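You operate a simulated robot arm through the tools that you are given. There is no shell and no other tool.

The job below is to be done with a simulated robot arm. You get a single attempt, and the scene is never put back.

## Task
Put things in order on the top of the post bench. At the end: the pink pin stands on top of the blue gear; the black hub stands where the orange sleeve stood; the green brush stands where the black hub stood; the orange sleeve stands where the pink pin stood; the white cap stands on top of the brown gear; whatever was shut is shut again. Leave all else as you found it, and nothing knocked over.
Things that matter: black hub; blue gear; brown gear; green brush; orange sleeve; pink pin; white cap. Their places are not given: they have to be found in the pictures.

The check looks at the end state, three seconds after you hand in, the way a careful person would. Anything else that was tipped, shoved, dropped, spilled or broken makes it a failure. Lids that push on must go on centred and level and be pressed home; caps that screw on are set level and turned clockwise until they are tight.

## Robot
A 7-joint arm with a two-finger parallel gripper, fixed in place. Base frame: the origin is on the floor under the middle of its stand, x ahead of it, y to its left, z up; the work surface is at about z = 80. Units: cm, rad, N and s.
With the tool pointing down near the work surface it reaches from about 30 to 70 cm from the base axis. Its first joint turns from -1.152 to 1.152 rad. Payload 1.57 kg.
Tool frame: the origin (TCP) lies between the finger pads and is the grasp point; the fingertips stand 3 cm ahead of it; z points along the fingers, y is the line along which they close. Largest opening 11 cm; finger width 2.4, thickness 1.2; the body of the gripper, 4.8 by 11.2 cm, starts 7.8 cm behind the TCP.
Orientation is that of the tool frame in the base frame, as a unit quaternion [x, y, z, w]. With the fingers straight down and closing along the base's y, the tool's x points along the base's -x, its y along +y and its z along -z.

## Interface
- The arm moves only by the tool step_arm. Its argument "plan" is a list of rows, each an object of numbers (a shift or turn left out is 0, a gripper value left out holds the last): "grip": the opening in per cent of the stroke, from 0 (shut) to 100 (fully open); "dx", "dy", "dz": the shift along the base's x, y, z in cm; "ax", "ay", "az": the turn, a rotation vector about the base's x, y, z in rad. In form: [{"grip": .., "dx": .., "dy": .., "dz": .., "ax": .., "ay": .., "az": ..}, ...]. A call has 1 to 20 rows; each row is the pose to reach, as a shift and turn from the pose commanded when the call began. A row lasts 0.2 s, in which the tool goes at most 5 cm and 0.15 rad; a call with a longer step from one row to the next is refused whole, and so is a gripper value outside its range. Where a pose cannot be reached the arm comes as near as it can. A force on the tool above 40 N (or 10 N above the force at the start of the call, whichever is more), or a blocked arm, ends the call early, and 0.2 s more pass. The fingers move at their own pace (about 10.8 cm/s each) and stop on an object; they squeeze with about 23 N. The grip force told is the motor's: it shows also when the fingers shut on nothing. Time passes only in rows, and 0.2 s behind the last, so rows that repeat a pose let the fingers close. The reply holds the time, the measured pose of the TCP, the force on the tool along the base axes, the opening and the grip force, in the units named above and with some noise, with the torque about the TCP (base axes, N m) and any sound that the robot's microphone picked up.
- Cameras (640 x 400 px; columns grow to the right, rows downward): "scene" is fixed at [16.65, -40.3, 138.63]; the picture's right is [0.72, -0.69, 0.00], its down [-0.50, -0.52, -0.69] and it looks along [0.48, 0.50, -0.73] (base axes); focal length 350 px, centre (320, 200). "wrist" rides on the gripper at [7, 1.6, -14.1] in the tool frame; the picture's right is [-0.23, 0.97, 0.00], its down [-0.85, -0.20, -0.48] and it looks along [-0.47, -0.11, 0.88] (tool axes); focal length 222 px, centre (320, 200).
- grab_frame(camera): a new picture of that camera. The clock stands still meanwhile.
- point_at(camera, pixels): for up to 12 pixels [column, row] of the newest picture of that camera ("zoom" is the newest enlarged one), the place [x, y, z] in the base frame of the surface seen there, good to about 0.2 cm. The clock stands still meanwhile.
- inspect(camera, box): a new picture of the part [left, top, right, bottom] of that camera's present view, enlarged. The clock stands still meanwhile.
- hand_in(): hands the job in; it is judged then, once.

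Open the gripper and draw the arm clear of the work before you hand the job in, unless the task says otherwise.

The tools are called after "Request:" by a JSON object that holds its "op" and its "data". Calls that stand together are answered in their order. step_arm: Moves the arm, as the interface text tells. Its arguments: {"type":"object","properties":{"plan":{"type":"array","items":{"type":"object","properties":{"grip":{"type":"number"},"dx":{"type":"number"},"dy":{"type":"number"},"dz":{"type":"number"},"ax":{"type":"number"},"ay":{"type":"number"},"az":{"type":"number"}}}}},"required":["plan"]} The other tools are called the same way: grab_frame (camera) takes a picture; point_at (camera, pixels) gives the place of the surface under pixels of a picture; inspect (camera, box) takes an enlarged picture of a part of a camera's view; hand_in () hands the job in.

At the start:

```text
time_s: 0.0
position: [43.16, -10.29, 108.19]
orientation: [0.0, 1.0, -0.001, 0.0]
contact_force: [-1.0, 0.3, 0.2]
wrist_torque: [-0.04, 0.03, 0.0]
width: 11.0
finger_force: 0.0
```

scene: 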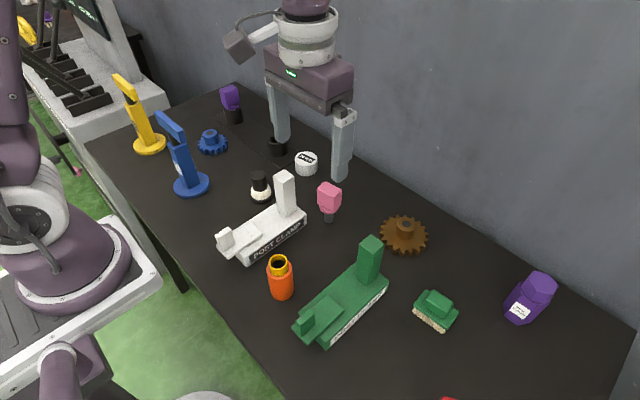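
wrist: 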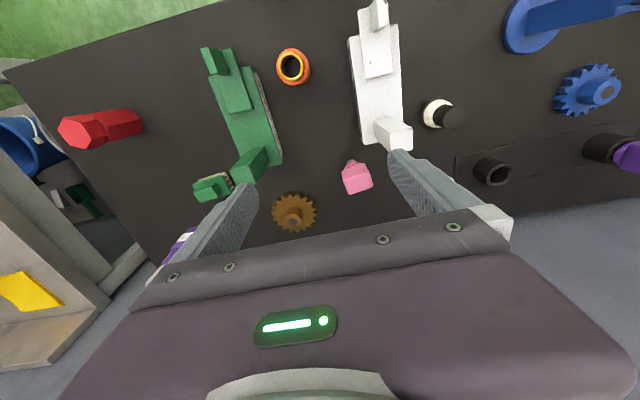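

The first pictures show the bench with several objects: pink pin near (329,200), brown gear (404,235), blue gear (212,142), orange sleeve (281,278), green brush (436,310), white cap (306,163). I take enlarged pictures to sort out which is which, especially the black hub.

Request:
{"op": "inspect", "data": {"camera": "scene", "box": [180, 70, 370, 220]}}

Request:
{"op": "inspect", "data": {"camera": "scene", "box": [260, 170, 480, 350]}}

Request:
{"op": "grab_frame", "data": {"camera": "wrist"}}

Request:
{"op": "grab_frame", "data": {"camera": "scene"}}

```text
2.67 times, centred on (275, 145) of scene
```

zoom: 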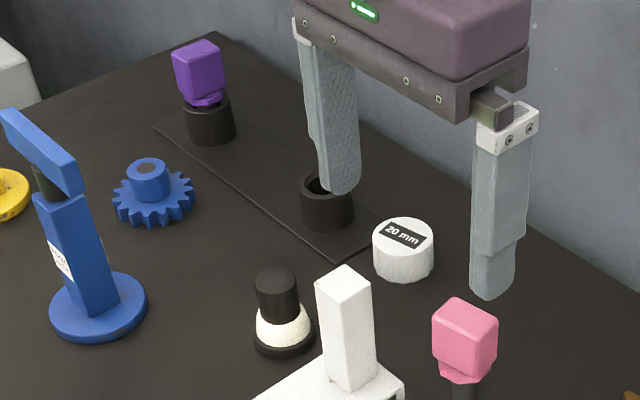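

```text
2.22 times, centred on (370, 260) of scene
```

zoom: 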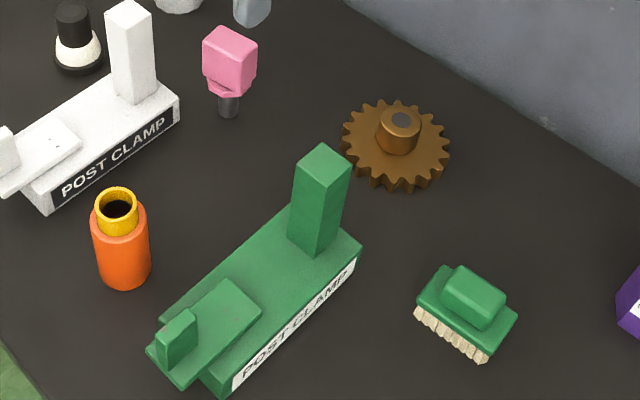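

```text
taken
```

wrist: 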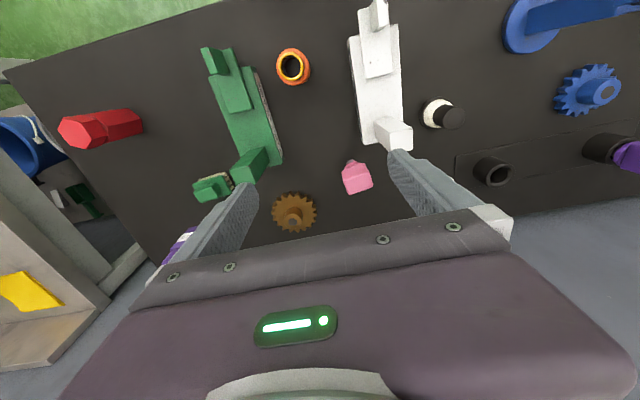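

```text
taken
```

scene: 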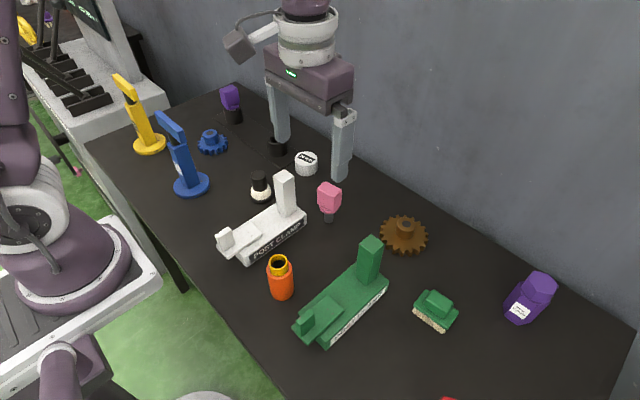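

I need closer views to tell the black hub and the clamps: the black/white thing at (260,187), the blue and yellow stands at (185,155) and (145,130), and the white and green post clamps.

Request:
{"op": "inspect", "data": {"camera": "scene", "box": [225, 125, 345, 200]}}

Request:
{"op": "inspect", "data": {"camera": "scene", "box": [90, 60, 250, 210]}}

Request:
{"op": "inspect", "data": {"camera": "scene", "box": [205, 160, 345, 310]}}

Request:
{"op": "inspect", "data": {"camera": "wrist", "box": [320, 0, 640, 220]}}

Request:
{"op": "inspect", "data": {"camera": "wrist", "box": [0, 0, 330, 260]}}

Request:
{"op": "inspect", "data": {"camera": "scene", "box": [380, 250, 640, 400]}}

```text
5.33 times, centred on (285, 162) of scene
```

zoom: 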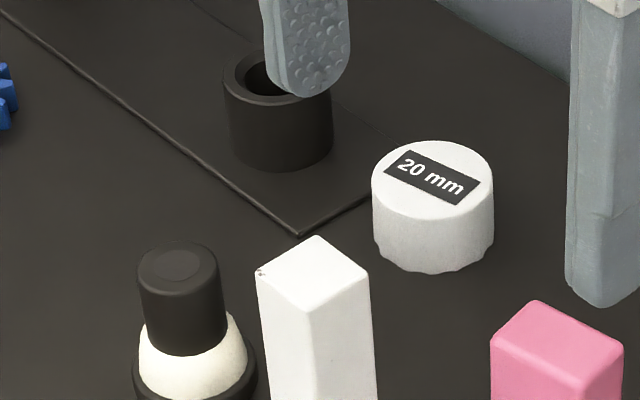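

```text
2.67 times, centred on (170, 135) of scene
```

zoom: 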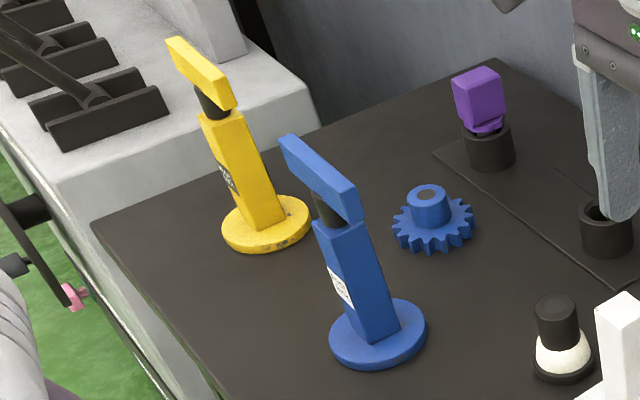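

```text
2.67 times, centred on (275, 235) of scene
```

zoom: 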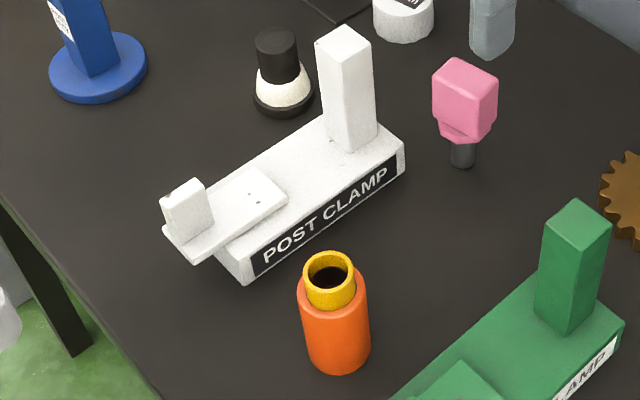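

```text
1.82 times, centred on (480, 110) of wrist
```

zoom: 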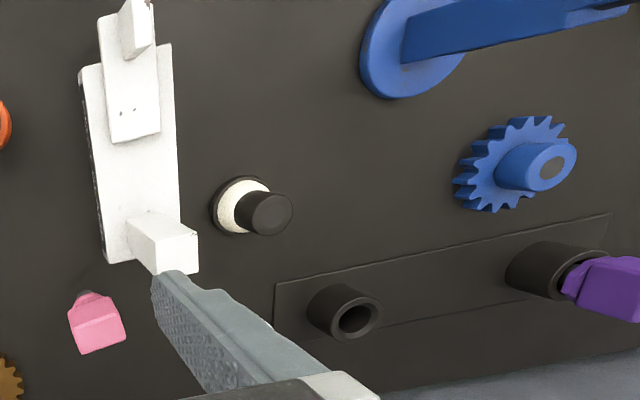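

```text
1.54 times, centred on (165, 130) of wrist
```

zoom: 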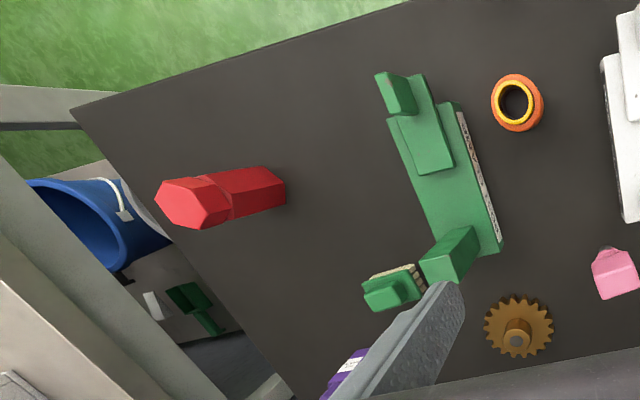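

```text
2.46 times, centred on (510, 325) of scene
```

zoom: 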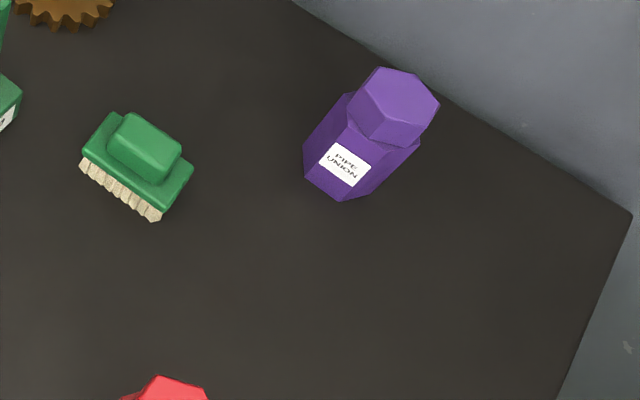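

The black/white turned piece at (260,187) looks like the black hub (the two sockets at (278,147) and (232,115) sit on a fixture plate). I now measure positions of the objects from the scene picture.

Request:
{"op": "point_at", "data": {"camera": "scene", "pixels": [[258, 176], [261, 195], [212, 134], [205, 151], [405, 224], [404, 246], [279, 263], [281, 296], [329, 190], [328, 219], [306, 157], [306, 172]]}}

Request:
{"op": "point_at", "data": {"camera": "wrist", "pixels": [[292, 67], [282, 66], [302, 66], [355, 176], [292, 218], [437, 113], [455, 116], [607, 90], [575, 95], [210, 185], [225, 185], [290, 210]]}}

Request:
{"op": "point_at", "data": {"camera": "scene", "pixels": [[437, 298], [436, 310], [416, 312], [447, 328], [458, 313], [428, 291], [278, 139], [278, 153], [232, 118], [230, 95], [370, 245], [285, 178]]}}

```text
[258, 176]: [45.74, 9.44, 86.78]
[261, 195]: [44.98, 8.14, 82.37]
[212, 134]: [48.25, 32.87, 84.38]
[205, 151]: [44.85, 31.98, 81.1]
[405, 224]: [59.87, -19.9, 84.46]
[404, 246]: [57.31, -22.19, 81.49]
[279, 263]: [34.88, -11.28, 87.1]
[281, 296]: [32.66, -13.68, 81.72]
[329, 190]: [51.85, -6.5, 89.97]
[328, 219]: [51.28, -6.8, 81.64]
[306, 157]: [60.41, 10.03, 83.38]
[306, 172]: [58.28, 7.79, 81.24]
```

```text
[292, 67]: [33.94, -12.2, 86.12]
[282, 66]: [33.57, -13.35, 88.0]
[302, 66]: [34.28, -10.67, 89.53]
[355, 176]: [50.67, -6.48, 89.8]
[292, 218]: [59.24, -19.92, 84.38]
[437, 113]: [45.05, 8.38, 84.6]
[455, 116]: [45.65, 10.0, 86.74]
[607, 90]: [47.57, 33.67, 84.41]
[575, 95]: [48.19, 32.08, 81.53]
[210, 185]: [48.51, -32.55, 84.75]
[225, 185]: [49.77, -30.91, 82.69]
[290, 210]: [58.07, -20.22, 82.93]
```

```text
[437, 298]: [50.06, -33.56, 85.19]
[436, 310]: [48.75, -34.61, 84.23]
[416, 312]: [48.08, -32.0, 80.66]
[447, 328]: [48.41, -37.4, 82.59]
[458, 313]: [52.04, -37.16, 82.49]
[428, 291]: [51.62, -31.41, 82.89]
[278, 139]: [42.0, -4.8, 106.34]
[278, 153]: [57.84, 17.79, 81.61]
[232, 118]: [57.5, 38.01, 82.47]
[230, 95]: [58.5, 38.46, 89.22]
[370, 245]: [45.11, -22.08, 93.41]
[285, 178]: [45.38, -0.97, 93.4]
```

All seven items are located; the pin is at about (51.5,-6.6), top near z 90. I move above the pin for a closer look with the wrist camera.

Request:
{"op": "step_arm", "data": {"plan": [{"grip": 100, "dx": 2.8, "dy": 1.2, "dz": -2}, {"dx": 5.5, "dy": 2.5, "dz": -4}, {"dx": 8.3, "dy": 3.7, "dz": -6}, {"dx": 8.3, "dy": 3.7, "dz": -6}]}}

Request:
{"op": "grab_frame", "data": {"camera": "wrist"}}

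Request:
{"op": "grab_frame", "data": {"camera": "scene"}}

```text
time_s: 1.0
position: [51.49, -6.51, 102.08]
orientation: [0.001, 1.0, -0.001, 0.0]
contact_force: [0.1, 0.3, -0.4]
wrist_torque: [-0.01, -0.03, 0.04]
width: 10.99
finger_force: 0.1
```

```text
taken
```

wrist: 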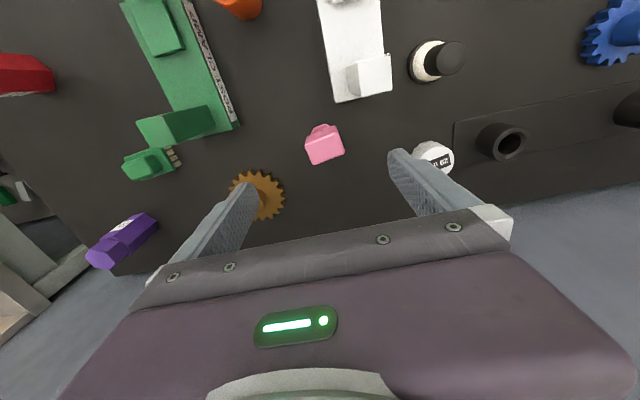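

```text
taken
```

scene: 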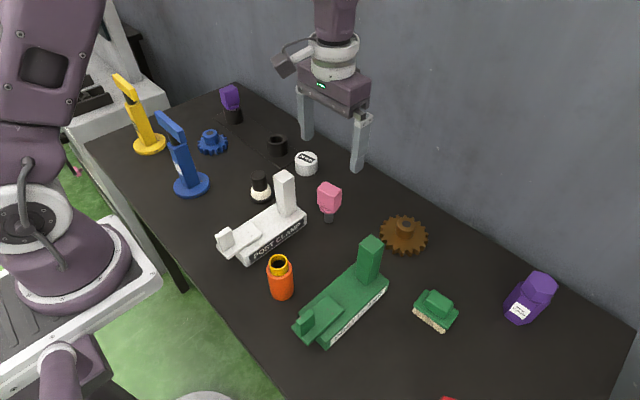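

The pin head is seen at (325,143) in the wrist view. I zoom in on it in both cameras to measure its head orientation and height.

Request:
{"op": "inspect", "data": {"camera": "wrist", "box": [285, 105, 365, 185]}}

Request:
{"op": "inspect", "data": {"camera": "scene", "box": [295, 170, 365, 230]}}

```text
5.00 times, centred on (325, 145) of wrist
```

zoom: 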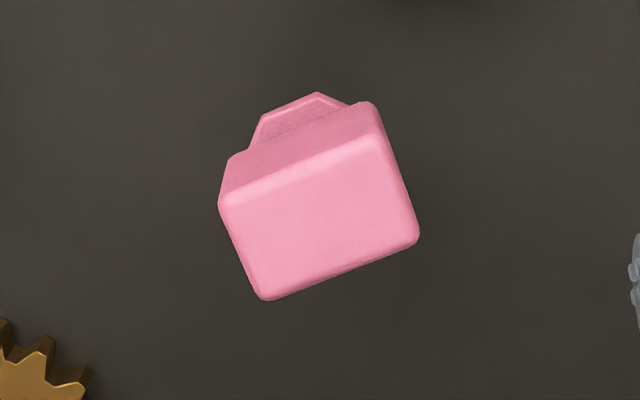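

```text
6.67 times, centred on (330, 200) of scene
```

zoom: 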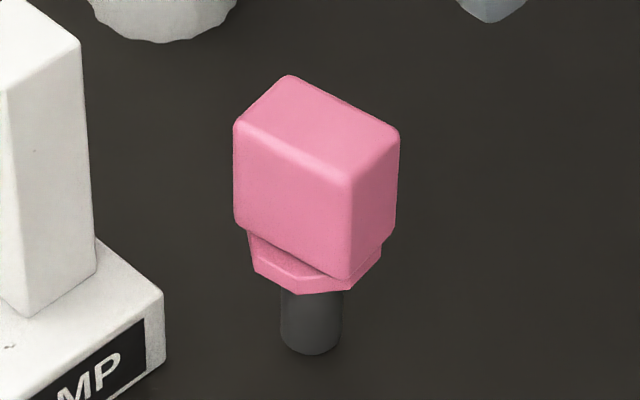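

The zoom shows the pink head box with a collar and a grey stem below. I measure its corners and the stem's foot on the zoomed scene picture.

Request:
{"op": "point_at", "data": {"camera": "zoom", "pixels": [[290, 82], [392, 133], [350, 176], [240, 126], [316, 128], [350, 270], [300, 285], [310, 345], [285, 330], [336, 330], [310, 300], [310, 356]]}}

```text
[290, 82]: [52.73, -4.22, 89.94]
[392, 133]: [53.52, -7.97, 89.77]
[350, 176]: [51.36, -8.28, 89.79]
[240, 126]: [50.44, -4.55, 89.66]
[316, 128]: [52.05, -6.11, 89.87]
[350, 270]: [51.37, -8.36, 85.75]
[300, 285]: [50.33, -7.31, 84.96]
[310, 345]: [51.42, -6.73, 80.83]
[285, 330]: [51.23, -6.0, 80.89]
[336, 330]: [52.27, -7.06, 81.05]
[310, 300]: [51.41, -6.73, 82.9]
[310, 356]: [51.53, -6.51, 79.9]
```

Pin head centre is about (52.0,-6.2), head z 85.7–89.9, long side along y turned about +0.17 rad. Before picking, I check the heights of the tall stands and the blue gear's neighbourhood.

Request:
{"op": "point_at", "data": {"camera": "scene", "pixels": [[160, 114], [184, 137], [185, 150], [190, 185], [175, 185], [205, 183], [118, 77], [136, 97], [150, 143], [145, 125], [228, 89], [173, 118]]}}

Request:
{"op": "inspect", "data": {"camera": "scene", "box": [180, 115, 240, 165]}}

```text
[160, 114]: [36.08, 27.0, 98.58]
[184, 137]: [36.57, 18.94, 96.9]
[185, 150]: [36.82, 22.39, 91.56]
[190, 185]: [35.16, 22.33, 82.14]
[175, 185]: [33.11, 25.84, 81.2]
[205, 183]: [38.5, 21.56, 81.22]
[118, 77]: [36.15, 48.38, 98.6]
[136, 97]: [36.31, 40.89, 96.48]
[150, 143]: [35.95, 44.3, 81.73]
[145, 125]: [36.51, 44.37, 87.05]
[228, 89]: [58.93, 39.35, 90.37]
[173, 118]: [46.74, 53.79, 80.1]
```

```text
8.00 times, centred on (210, 140) of scene
```

zoom: 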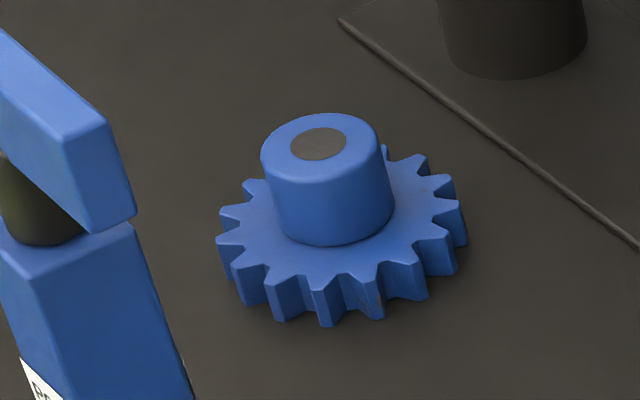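

The blue gear's boss top has a dark disc at (318,143) in the zoom; I check whether it's flat or a bore, and measure the boss.

Request:
{"op": "point_at", "data": {"camera": "zoom", "pixels": [[318, 143], [305, 150], [335, 138], [318, 120], [368, 135], [270, 155], [320, 172], [330, 240], [330, 260], [330, 300], [232, 215], [455, 210]]}}

```text
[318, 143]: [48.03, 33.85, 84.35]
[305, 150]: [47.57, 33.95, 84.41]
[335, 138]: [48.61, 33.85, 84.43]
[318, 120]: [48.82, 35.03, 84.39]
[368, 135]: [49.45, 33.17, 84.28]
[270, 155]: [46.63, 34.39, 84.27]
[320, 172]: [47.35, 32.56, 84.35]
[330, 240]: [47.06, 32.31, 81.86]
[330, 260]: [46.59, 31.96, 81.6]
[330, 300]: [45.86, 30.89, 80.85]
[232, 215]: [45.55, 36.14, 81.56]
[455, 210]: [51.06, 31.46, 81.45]
```

The disc is flat (z 84.4), so the pin just stands on the boss, centre about (48.1,33.8). I check the white clamp's near end to be sure the fingers clear it, and the pin's top corners from the wrist camera.

Request:
{"op": "point_at", "data": {"camera": "scene", "pixels": [[306, 211], [306, 220], [280, 208], [294, 180], [276, 175], [243, 262], [300, 208], [222, 240], [330, 181]]}}

Request:
{"op": "inspect", "data": {"camera": "wrist", "box": [285, 105, 365, 185]}}

Request:
{"op": "point_at", "data": {"camera": "zoom", "pixels": [[225, 205], [375, 145], [412, 235], [268, 292], [320, 220]]}}

```text
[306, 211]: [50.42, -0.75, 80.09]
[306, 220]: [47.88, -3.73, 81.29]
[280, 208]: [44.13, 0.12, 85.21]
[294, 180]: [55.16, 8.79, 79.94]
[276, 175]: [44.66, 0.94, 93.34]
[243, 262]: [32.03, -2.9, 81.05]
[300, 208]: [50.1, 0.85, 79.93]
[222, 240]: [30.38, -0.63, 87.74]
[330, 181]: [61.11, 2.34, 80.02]
```

```text
5.00 times, centred on (325, 145) of wrist
```

zoom: 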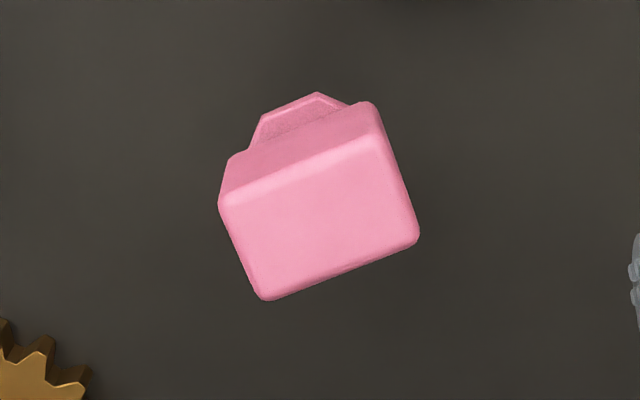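

```text
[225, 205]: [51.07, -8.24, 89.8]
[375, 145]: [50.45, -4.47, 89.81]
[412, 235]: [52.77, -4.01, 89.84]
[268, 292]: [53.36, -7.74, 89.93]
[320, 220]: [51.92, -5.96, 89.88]
```

Both cameras agree: pin head centre (51.95,-6.2), yaw +0.165 rad. I align over it, go down to z≈87.8 and close on the long side.

Request:
{"op": "step_arm", "data": {"plan": [{"grip": 65, "dx": 0.25, "dy": 0.2, "dz": 0, "az": 0.085}, {"dx": 0.49, "dy": 0.39, "dz": -2, "az": 0.165}, {"dx": 0.49, "dy": 0.39, "dz": -5, "az": 0.165}, {"dx": 0.49, "dy": 0.39, "dz": -8, "az": 0.165}, {"dx": 0.49, "dy": 0.39, "dz": -8, "az": 0.165}]}}

Request:
{"op": "grab_frame", "data": {"camera": "wrist"}}

```text
time_s: 2.2
position: [51.92, -6.15, 94.3]
orientation: [-0.083, 0.997, 0.0, 0.0]
contact_force: [0.4, 0.1, 0.0]
wrist_torque: [-0.02, 0.01, -0.02]
width: 7.14
finger_force: 0.1
```

```text
taken
```

wrist: 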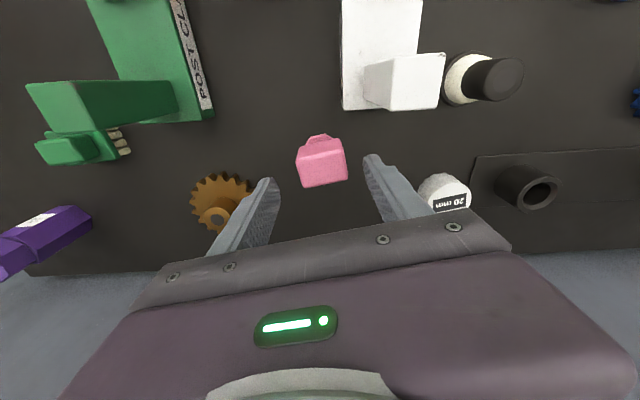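

The pin head is centred between the fingers at (322,160), aligned. I go down the last 6.4 cm and close.

Request:
{"op": "step_arm", "data": {"plan": [{"dz": -2.5}, {"dz": -5}, {"dz": -6.4}, {"dz": -6.4}, {"dz": -6.4, "grip": 25}, {"dz": -6.4, "grip": 25}, {"dz": -6.4, "grip": 25}]}}

Request:
{"op": "grab_frame", "data": {"camera": "wrist"}}

Request:
{"op": "grab_frame", "data": {"camera": "scene"}}

```text
time_s: 3.8
position: [51.92, -6.28, 87.93]
orientation: [-0.082, 0.997, 0.001, 0.0]
contact_force: [-0.3, 0.9, -0.3]
wrist_torque: [0.08, 0.02, -0.02]
width: 4.38
finger_force: 23.1
```

```text
taken
```

wrist: 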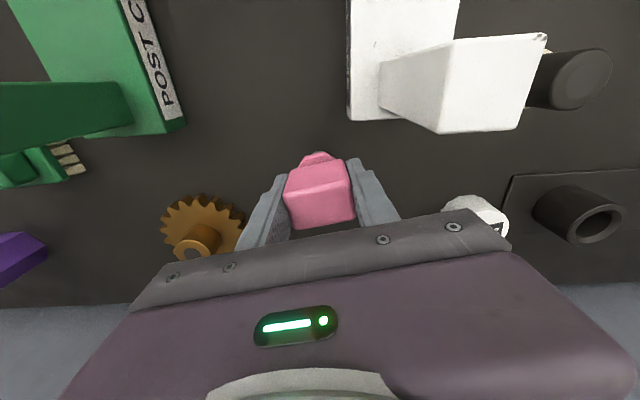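

```text
taken
```

scene: 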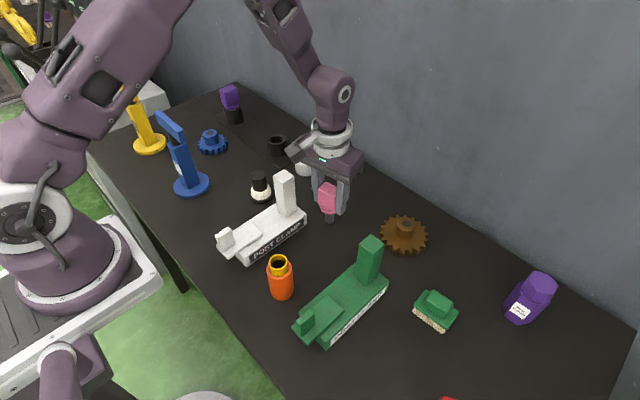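

The grip stopped at 4.4 cm on the head with 23 N. I lift the pin straight up 14 cm and check it.

Request:
{"op": "step_arm", "data": {"plan": [{"dz": 1}, {"dz": 4}, {"dz": 8}, {"dz": 12}, {"dz": 14}, {"dz": 14}]}}

Request:
{"op": "grab_frame", "data": {"camera": "scene"}}

Request:
{"op": "grab_frame", "data": {"camera": "wrist"}}

```text
time_s: 5.2
position: [52.02, -6.09, 101.76]
orientation: [-0.083, 0.997, 0.0, 0.0]
contact_force: [-0.1, -0.8, -1.8]
wrist_torque: [-0.01, 0.02, 0.0]
width: 4.38
finger_force: 23.1
```

```text
taken
```

scene: 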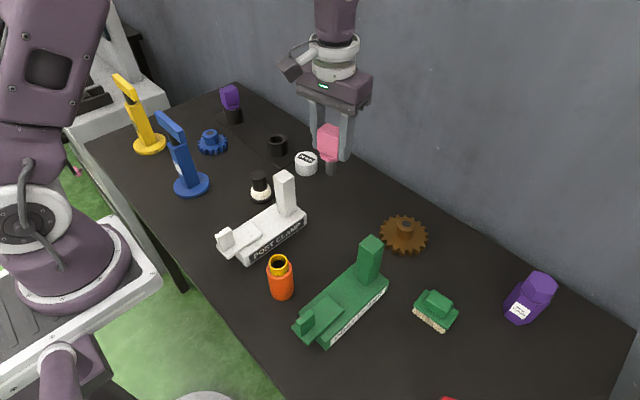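

```text
taken
```

wrist: 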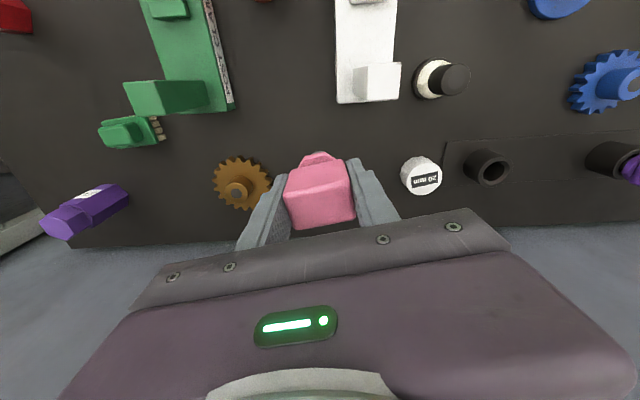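

The pin is held. I zoom on it to check it's upright in the grip and find where the stem sits relative to the tool.

Request:
{"op": "inspect", "data": {"camera": "scene", "box": [300, 110, 370, 180]}}

Request:
{"op": "point_at", "data": {"camera": "zoom", "pixels": [[328, 330], [328, 300], [328, 270], [303, 310], [352, 310], [330, 150], [320, 290]]}}

```text
5.71 times, centred on (335, 145) of scene
```

zoom: 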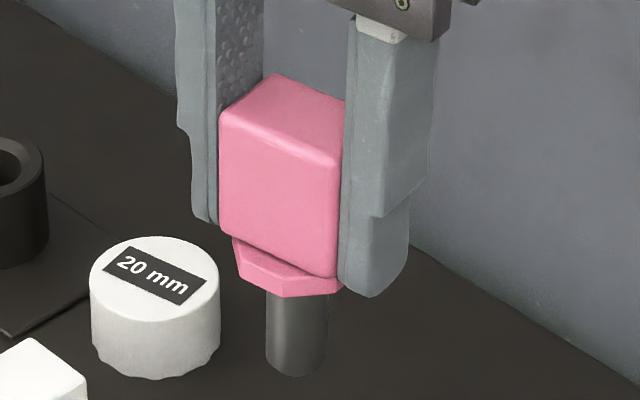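

```text
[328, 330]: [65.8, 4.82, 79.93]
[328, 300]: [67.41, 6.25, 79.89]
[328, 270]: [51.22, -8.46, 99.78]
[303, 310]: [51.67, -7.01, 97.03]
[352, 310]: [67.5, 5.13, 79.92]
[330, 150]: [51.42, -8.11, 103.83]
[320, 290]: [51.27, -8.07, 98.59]
```

The pin hangs upright; the stem is at about (297,335) in the zoom. I measure the stem and its foot.

Request:
{"op": "point_at", "data": {"camera": "zoom", "pixels": [[297, 310], [297, 330], [297, 350], [297, 370], [270, 350], [325, 350], [297, 374]]}}

```text
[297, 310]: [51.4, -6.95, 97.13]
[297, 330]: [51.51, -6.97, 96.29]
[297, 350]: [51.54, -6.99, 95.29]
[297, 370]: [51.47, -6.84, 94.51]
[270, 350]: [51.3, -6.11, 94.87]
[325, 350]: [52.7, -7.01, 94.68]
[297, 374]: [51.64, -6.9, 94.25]
```

Stem foot hangs at about z 94.1 nearly centred under the TCP. I carry it at this height part-way to the gear to view the gear from the wrist.

Request:
{"op": "step_arm", "data": {"plan": [{"dx": -0.4, "dy": 3, "dz": 0.5}, {"dx": -0.8, "dy": 7, "dz": 1}, {"dx": -1.2, "dy": 11.5, "dz": 1}, {"dx": -1.6, "dy": 16, "dz": 1}, {"dx": -2, "dy": 20.5, "dz": 1}, {"dx": -2.4, "dy": 24, "dz": 1}, {"dx": -2.4, "dy": 26, "dz": 1}, {"dx": -2.4, "dy": 26, "dz": 1}]}}

Request:
{"op": "grab_frame", "data": {"camera": "wrist"}}

Request:
{"op": "grab_frame", "data": {"camera": "scene"}}

```text
time_s: 7.0
position: [49.53, 19.81, 102.76]
orientation: [-0.083, 0.997, 0.0, -0.001]
contact_force: [-0.1, -0.6, -2.6]
wrist_torque: [-0.03, 0.0, 0.0]
width: 4.38
finger_force: 22.6
```

```text
taken
```

wrist: 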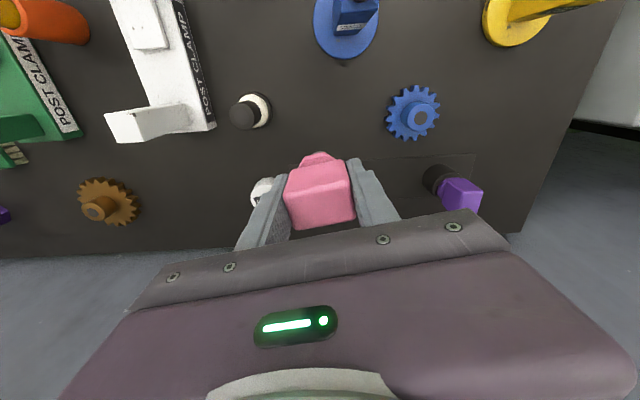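

```text
taken
```

scene: 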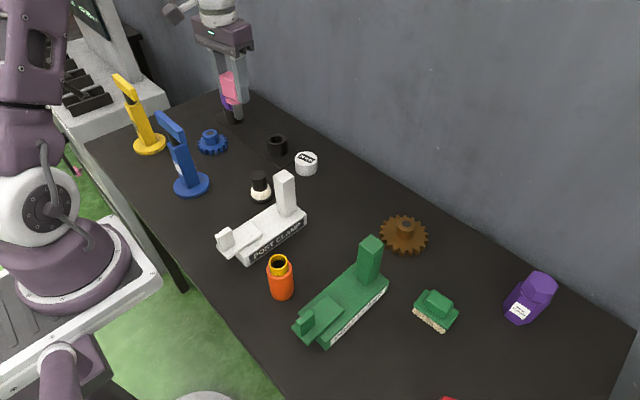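

The gear is visible at (413,115) in the wrist view; I zoom there to measure its boss centre.

Request:
{"op": "inspect", "data": {"camera": "wrist", "box": [373, 75, 453, 150]}}

Request:
{"op": "inspect", "data": {"camera": "wrist", "box": [400, 100, 432, 132]}}

```text
5.33 times, centred on (413, 112) of wrist
```

zoom: 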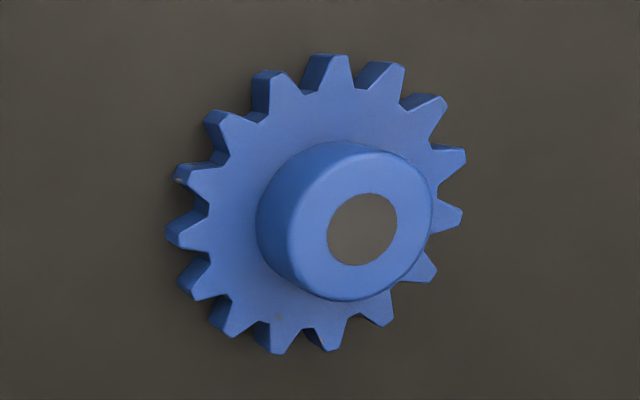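

```text
12.50 times, centred on (416, 116) of wrist
```

zoom: 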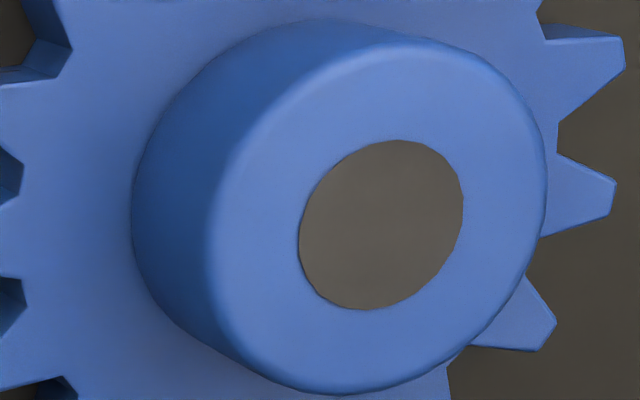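

I measure the disc centre and rim points on this zoom.

Request:
{"op": "point_at", "data": {"camera": "zoom", "pixels": [[381, 224], [303, 235], [459, 208], [392, 144], [368, 306], [410, 60], [345, 380], [230, 250], [530, 200]]}}

```text
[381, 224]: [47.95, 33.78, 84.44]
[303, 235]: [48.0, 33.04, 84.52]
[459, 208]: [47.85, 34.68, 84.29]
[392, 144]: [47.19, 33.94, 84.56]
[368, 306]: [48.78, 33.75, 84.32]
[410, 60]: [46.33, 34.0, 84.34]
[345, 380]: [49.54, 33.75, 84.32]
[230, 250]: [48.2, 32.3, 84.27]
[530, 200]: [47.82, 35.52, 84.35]
```

Gear boss centre is (48.0,33.82), top z 84.38. I bring the pin over it with the foot about 3 cm above the boss.

Request:
{"op": "step_arm", "data": {"plan": [{"dx": -0.5, "dy": 4}, {"dx": -1.0, "dy": 8.5}, {"dx": -1.58, "dy": 12.5}, {"dx": -1.58, "dy": 14.08}, {"dx": -1.58, "dy": 14.08, "dz": -3}, {"dx": -1.58, "dy": 14.08, "dz": -6}, {"dx": -1.58, "dy": 14.08, "dz": -8}, {"dx": -1.58, "dy": 14.08, "dz": -8}]}}

Request:
{"op": "inspect", "data": {"camera": "scene", "box": [170, 70, 270, 160]}}

Request:
{"op": "grab_frame", "data": {"camera": "wrist"}}

```text
time_s: 8.8
position: [47.95, 33.9, 94.79]
orientation: [-0.083, 0.997, 0.0, 0.0]
contact_force: [-0.9, 0.4, -2.2]
wrist_torque: [0.0, -0.01, 0.0]
width: 4.36
finger_force: 23.1
```

```text
4.44 times, centred on (220, 115) of scene
```

zoom: 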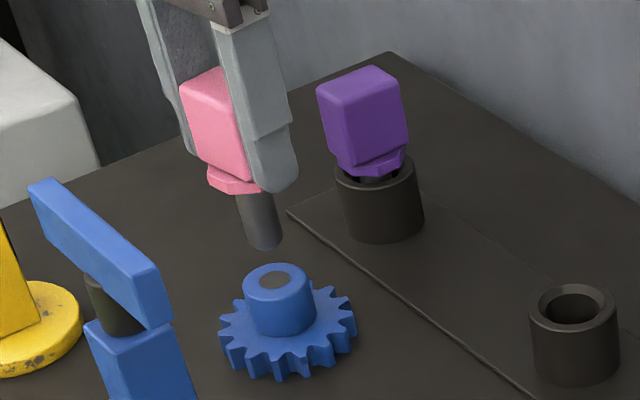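

```text
taken
```

wrist: 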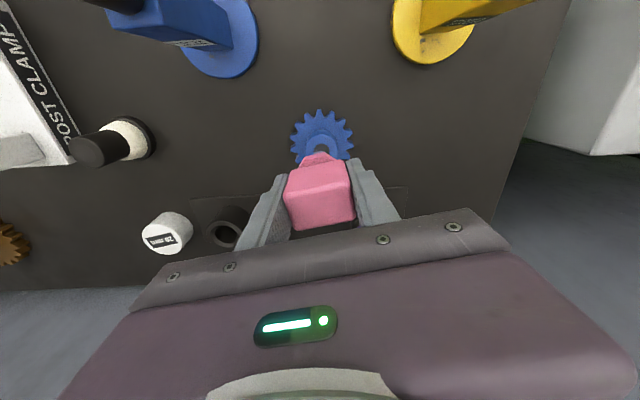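

The foot is at (265,240) in the zoom, above the boss disc at (275,280). I measure both for alignment.

Request:
{"op": "point_at", "data": {"camera": "zoom", "pixels": [[262, 235], [258, 215], [264, 246], [247, 230], [280, 225], [275, 280], [255, 205], [250, 282], [300, 278]]}}

```text
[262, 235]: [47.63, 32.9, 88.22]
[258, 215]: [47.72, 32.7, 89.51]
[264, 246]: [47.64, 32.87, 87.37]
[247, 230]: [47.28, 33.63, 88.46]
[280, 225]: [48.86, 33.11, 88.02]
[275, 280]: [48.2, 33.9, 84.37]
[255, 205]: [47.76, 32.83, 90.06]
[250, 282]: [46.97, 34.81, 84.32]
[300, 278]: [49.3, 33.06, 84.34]
```

Stem centre seems about 0.15–0.2 cm low in y relative to the boss. I correct by (+0.05,+0.15) and lower 2.3 cm, then check force.

Request:
{"op": "step_arm", "data": {"plan": [{"dx": 0.05, "dy": 0.15, "dz": -0.5}, {"dx": 0.05, "dy": 0.15, "dz": -1.3}, {"dx": 0.05, "dy": 0.15, "dz": -2.0}, {"dx": 0.05, "dy": 0.15, "dz": -2.3}, {"dx": 0.05, "dy": 0.15, "dz": -2.3}]}}

Request:
{"op": "inspect", "data": {"camera": "scene", "box": [185, 90, 245, 160]}}

```text
time_s: 10.0
position: [47.88, 33.92, 92.45]
orientation: [-0.083, 0.997, 0.0, 0.001]
contact_force: [-1.0, 0.5, -1.6]
wrist_torque: [0.0, 0.02, 0.01]
width: 4.38
finger_force: 22.1
```

```text
5.71 times, centred on (215, 125) of scene
```

zoom: 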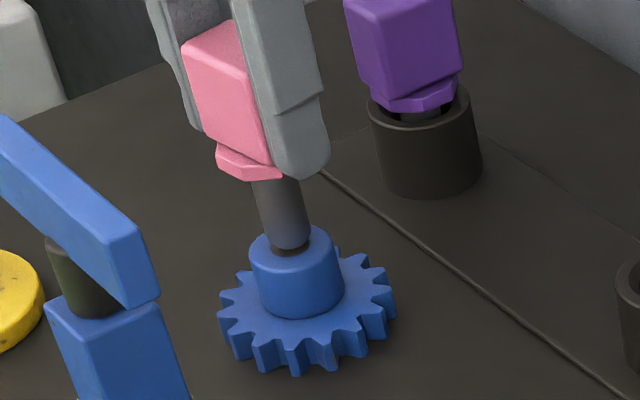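

The foot is now just above the boss top. I measure remaining gap and alignment in this zoom.

Request:
{"op": "point_at", "data": {"camera": "zoom", "pixels": [[290, 240], [290, 246], [290, 251], [292, 258], [255, 250], [340, 250], [300, 265], [274, 232], [310, 232], [300, 229], [262, 240], [330, 238]]}}

```text
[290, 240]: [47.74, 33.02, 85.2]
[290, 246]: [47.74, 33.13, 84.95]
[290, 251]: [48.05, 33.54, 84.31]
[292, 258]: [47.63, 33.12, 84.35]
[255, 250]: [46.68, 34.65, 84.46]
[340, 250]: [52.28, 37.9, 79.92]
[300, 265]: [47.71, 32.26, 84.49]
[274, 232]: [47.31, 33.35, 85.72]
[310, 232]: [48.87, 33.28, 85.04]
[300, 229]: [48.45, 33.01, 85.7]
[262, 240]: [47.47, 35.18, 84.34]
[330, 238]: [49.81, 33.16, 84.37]
```

Stem centre works out to (48.06,33.81), right on the boss centre. I lower in small steps until contact.

Request:
{"op": "step_arm", "data": {"plan": [{"dz": -0.1}, {"dz": -0.2}, {"dz": -0.25}, {"dz": -0.25}]}}

```text
time_s: 11.0
position: [47.95, 34.02, 92.08]
orientation: [-0.082, 0.997, 0.001, 0.0]
contact_force: [0.3, 0.6, -1.9]
wrist_torque: [0.03, 0.01, -0.01]
width: 4.38
finger_force: 23.0
```

No contact yet (force still about -1.9, the pin's weight). I continue down in 0.05–0.1 cm steps.

Request:
{"op": "step_arm", "data": {"plan": [{"dz": -0.05}, {"dz": -0.1}, {"dz": -0.1}]}}

Request:
{"op": "inspect", "data": {"camera": "scene", "box": [195, 110, 235, 150]}}

```text
time_s: 11.8
position: [47.85, 33.88, 92.29]
orientation: [-0.083, 0.997, 0.0, 0.0]
contact_force: [-2.4, -2.9, 11.1]
wrist_torque: [-0.21, 0.18, 0.02]
width: 4.38
finger_force: 23.1
```

```text
10.00 times, centred on (215, 130) of scene
```

zoom: 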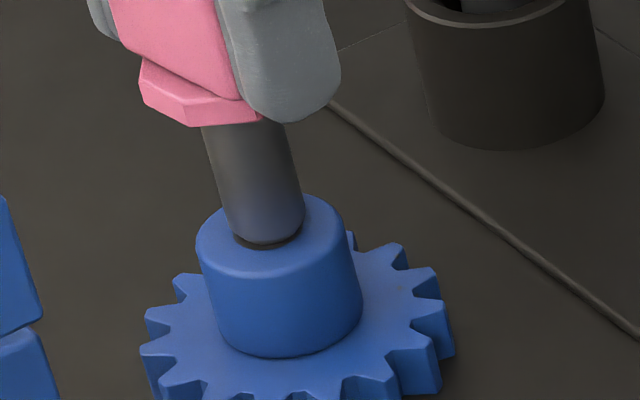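

Contact at 11 N: the foot rests on the boss. I ease 0.05 cm up and open the fingers.

Request:
{"op": "step_arm", "data": {"plan": [{"dz": 0.05}, {"dz": 0.05, "grip": 45}, {"dz": 0.05, "grip": 60}, {"dz": 0.05, "grip": 60}]}}

Request:
{"op": "inspect", "data": {"camera": "scene", "box": [185, 80, 245, 160]}}

Request:
{"op": "grab_frame", "data": {"camera": "wrist"}}

```text
time_s: 12.8
position: [47.95, 34.03, 92.29]
orientation: [-0.082, 0.997, 0.0, 0.0]
contact_force: [-0.4, 0.1, 0.9]
wrist_torque: [0.02, -0.01, -0.01]
width: 6.57
finger_force: 0.1
```

```text
5.00 times, centred on (215, 120) of scene
```

zoom: 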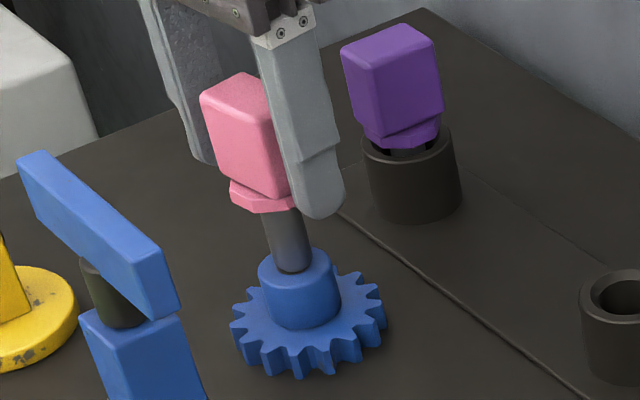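

```text
taken
```

wrist: 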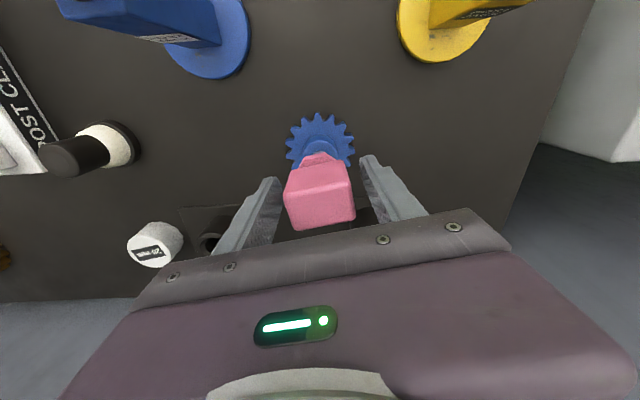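

The pin stands upright on the gear and the fingers are clear of it on both sides. I rise straight up 12 cm.

Request:
{"op": "step_arm", "data": {"plan": [{"dz": 1.5}, {"dz": 4}, {"dz": 8}, {"dz": 12}, {"dz": 12}]}}

Request:
{"op": "grab_frame", "data": {"camera": "scene"}}

Request:
{"op": "inspect", "data": {"camera": "scene", "box": [185, 80, 245, 160]}}

```text
time_s: 14.0
position: [48.03, 34.04, 104.24]
orientation: [-0.083, 0.997, 0.0, 0.0]
contact_force: [0.3, 0.3, 0.4]
wrist_torque: [0.02, 0.01, -0.01]
width: 6.59
finger_force: 0.0
```

```text
taken
```

scene: 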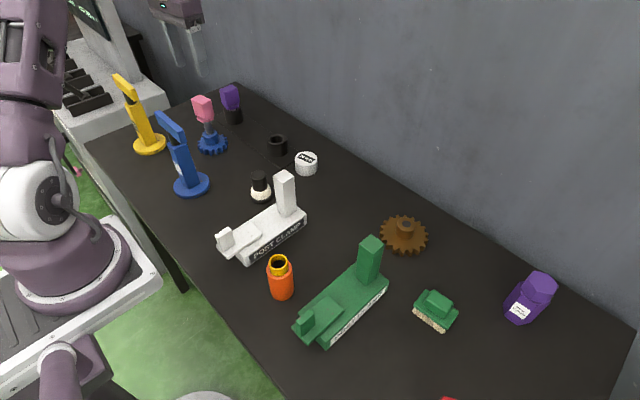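

```text
5.00 times, centred on (215, 120) of scene
```

zoom: 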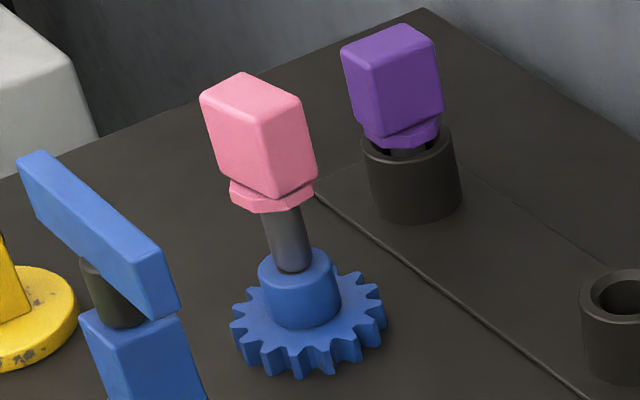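

The pin stands well on the blue gear. Now the orange sleeve: I zoom in on it and measure sleeve and neighbouring clamps.

Request:
{"op": "inspect", "data": {"camera": "scene", "box": [240, 240, 330, 310]}}

Request:
{"op": "point_at", "data": {"camera": "zoom", "pixels": [[298, 95], [265, 120], [330, 120], [298, 140], [290, 165], [298, 180], [240, 190], [350, 185], [295, 300], [295, 355], [235, 320], [355, 320]]}}

Request:
{"op": "point_at", "data": {"camera": "scene", "pixels": [[294, 325], [303, 310], [310, 322], [330, 285], [318, 345], [389, 280], [366, 240], [345, 270], [260, 258], [305, 227], [225, 232], [245, 262]]}}

```text
5.71 times, centred on (285, 275) of scene
```

zoom: 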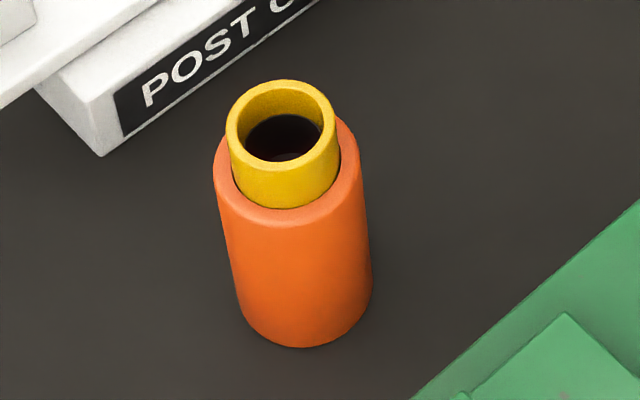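

```text
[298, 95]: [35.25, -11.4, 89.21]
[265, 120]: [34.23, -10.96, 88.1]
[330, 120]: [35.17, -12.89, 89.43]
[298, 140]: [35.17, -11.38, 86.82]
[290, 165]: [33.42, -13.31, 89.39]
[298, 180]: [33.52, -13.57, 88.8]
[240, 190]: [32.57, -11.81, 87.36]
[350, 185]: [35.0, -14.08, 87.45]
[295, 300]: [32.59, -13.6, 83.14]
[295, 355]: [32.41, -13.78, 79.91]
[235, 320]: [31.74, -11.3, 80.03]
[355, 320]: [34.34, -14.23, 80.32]
```

```text
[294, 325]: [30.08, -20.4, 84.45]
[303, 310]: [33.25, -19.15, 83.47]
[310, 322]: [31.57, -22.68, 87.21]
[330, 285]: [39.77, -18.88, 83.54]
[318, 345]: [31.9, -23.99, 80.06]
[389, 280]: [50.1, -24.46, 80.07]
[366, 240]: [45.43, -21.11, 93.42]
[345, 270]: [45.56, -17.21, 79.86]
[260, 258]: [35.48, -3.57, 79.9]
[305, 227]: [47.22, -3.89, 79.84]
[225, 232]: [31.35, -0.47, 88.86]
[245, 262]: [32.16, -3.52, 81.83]
```

Sleeve stands around (33.9,-12.1), orange body up to z≈87.4, yellow tube rim to 89.4; clamps are at y>-4 and y<-17, so closing along y is fine. I move there in a path around the blue stand, keeping high, and turn the yaw back to zero.

Request:
{"op": "step_arm", "data": {"plan": [{"dy": -2, "az": -0.08}, {"dy": -6, "az": -0.165}, {"dy": -10.5, "az": -0.165}, {"dy": -15, "az": -0.165}, {"dy": -19.5, "az": -0.165}, {"dy": -24, "az": -0.165}, {"dy": -28.5, "az": -0.165}, {"dx": -3, "dy": -32, "az": -0.165}, {"dx": -6, "dy": -35.5, "az": -0.165}, {"dx": -9, "dy": -39, "az": -0.165}, {"dx": -12, "dy": -42.5, "az": -0.165}, {"dx": -14.1, "dy": -46, "az": -0.165}, {"dx": -14.1, "dy": -46, "dz": -3, "az": -0.165}, {"dx": -14.1, "dy": -46, "dz": -3, "az": -0.165}]}}

Request:
{"op": "grab_frame", "data": {"camera": "wrist"}}

Request:
{"op": "grab_frame", "data": {"camera": "scene"}}

```text
time_s: 17.0
position: [33.68, -12.04, 101.09]
orientation: [-0.001, 1.0, 0.0, -0.001]
contact_force: [0.4, 0.5, -0.2]
wrist_torque: [-0.02, -0.03, 0.0]
width: 6.59
finger_force: 0.0
```

```text
taken
```

wrist: 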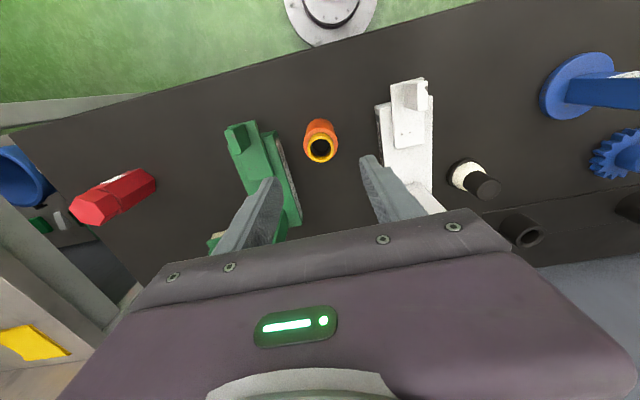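

```text
taken
```

scene: 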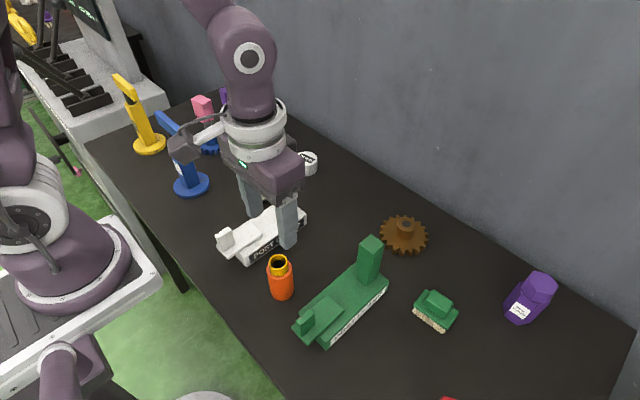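

The sleeve is at (320,143) in the wrist view, between the fingers. I zoom in and measure its rim.

Request:
{"op": "inspect", "data": {"camera": "wrist", "box": [290, 110, 350, 170]}}

Request:
{"op": "point_at", "data": {"camera": "zoom", "pixels": [[320, 230], [250, 230], [390, 230], [320, 170], [320, 290], [220, 200], [400, 190], [300, 90], [300, 60], [235, 120], [380, 120], [310, 130]]}}

```text
6.67 times, centred on (320, 140) of wrist
```

zoom: 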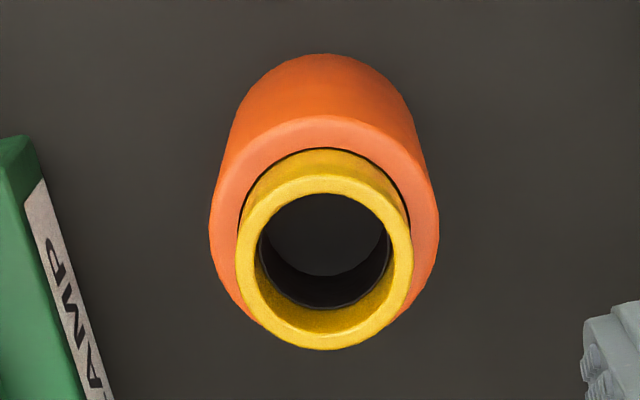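

```text
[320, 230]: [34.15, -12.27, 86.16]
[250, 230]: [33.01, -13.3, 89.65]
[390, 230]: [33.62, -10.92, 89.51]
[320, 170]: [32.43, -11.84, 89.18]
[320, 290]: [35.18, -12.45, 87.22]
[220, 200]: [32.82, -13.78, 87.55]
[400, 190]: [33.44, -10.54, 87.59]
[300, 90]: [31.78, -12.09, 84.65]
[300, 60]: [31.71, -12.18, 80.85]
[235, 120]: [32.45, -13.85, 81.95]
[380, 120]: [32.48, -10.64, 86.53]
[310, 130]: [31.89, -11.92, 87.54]
```

I measure the yellow rim all around and the orange rim for the centre.

Request:
{"op": "point_at", "data": {"camera": "zoom", "pixels": [[326, 340], [246, 260], [404, 260], [322, 186], [270, 320], [380, 320], [215, 230], [433, 225], [320, 122], [325, 210]]}}

```text
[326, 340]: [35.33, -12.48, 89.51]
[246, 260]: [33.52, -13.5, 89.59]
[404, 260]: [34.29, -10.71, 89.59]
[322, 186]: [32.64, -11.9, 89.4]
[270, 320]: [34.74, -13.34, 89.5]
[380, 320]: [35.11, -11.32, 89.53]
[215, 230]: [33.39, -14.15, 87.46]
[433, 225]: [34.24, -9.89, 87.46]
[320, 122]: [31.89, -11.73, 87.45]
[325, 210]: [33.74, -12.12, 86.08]
```

Sleeve centre is (33.88,-12.08), orange diameter about 4.2. I open a bit more, go down to z≈84.5 and close.

Request:
{"op": "step_arm", "data": {"plan": [{"grip": 70, "dy": -0.1, "dz": -2}, {"dy": -0.1, "dz": -6}, {"dy": -0.1, "dz": -10}, {"dy": -0.1, "dz": -12}, {"dy": -0.1, "dz": -12}]}}

Request:
{"op": "grab_frame", "data": {"camera": "wrist"}}

```text
time_s: 18.2
position: [33.69, -12.0, 89.09]
orientation: [0.001, 1.0, 0.0, 0.001]
contact_force: [-0.1, -0.1, -0.8]
wrist_torque: [0.02, 0.0, 0.02]
width: 7.7
finger_force: 0.0
```

```text
taken
```

wrist: 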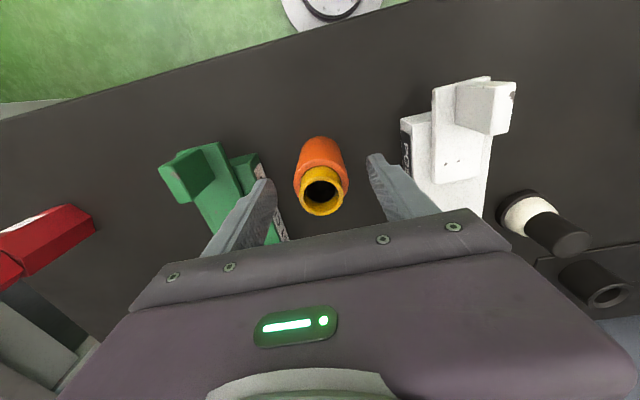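

Aligned, sleeve between the fingers at (321,175). I nudge x by +0.15, lower 4.6 cm and close.

Request:
{"op": "step_arm", "data": {"plan": [{"dx": 0.15, "dz": -2}, {"dx": 0.15, "dz": -4}, {"dx": 0.15, "dz": -4.6}, {"dx": 0.15, "dz": -4.6}, {"dx": 0.15, "dz": -4.6, "grip": 25}, {"dx": 0.15, "dz": -4.6, "grip": 25}, {"dx": 0.15, "dz": -4.6, "grip": 25}]}}

Request:
{"op": "grab_frame", "data": {"camera": "wrist"}}

Request:
{"op": "inspect", "data": {"camera": "scene", "box": [230, 220, 330, 310]}}

```text
time_s: 19.8
position: [33.98, -12.11, 84.69]
orientation: [-0.001, 1.0, 0.0, 0.0]
contact_force: [0.1, -0.5, -0.2]
wrist_torque: [0.01, 0.02, 0.0]
width: 4.34
finger_force: 22.7
```

```text
taken
```

wrist: 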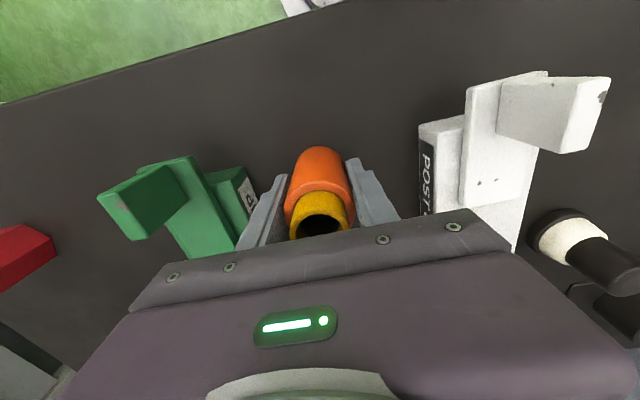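

```text
4.44 times, centred on (280, 265) of scene
```

zoom: 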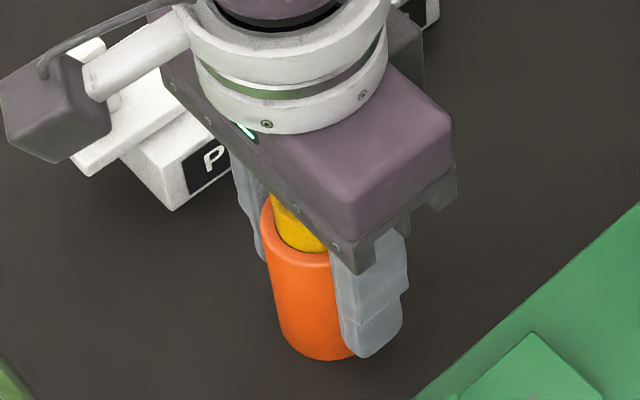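

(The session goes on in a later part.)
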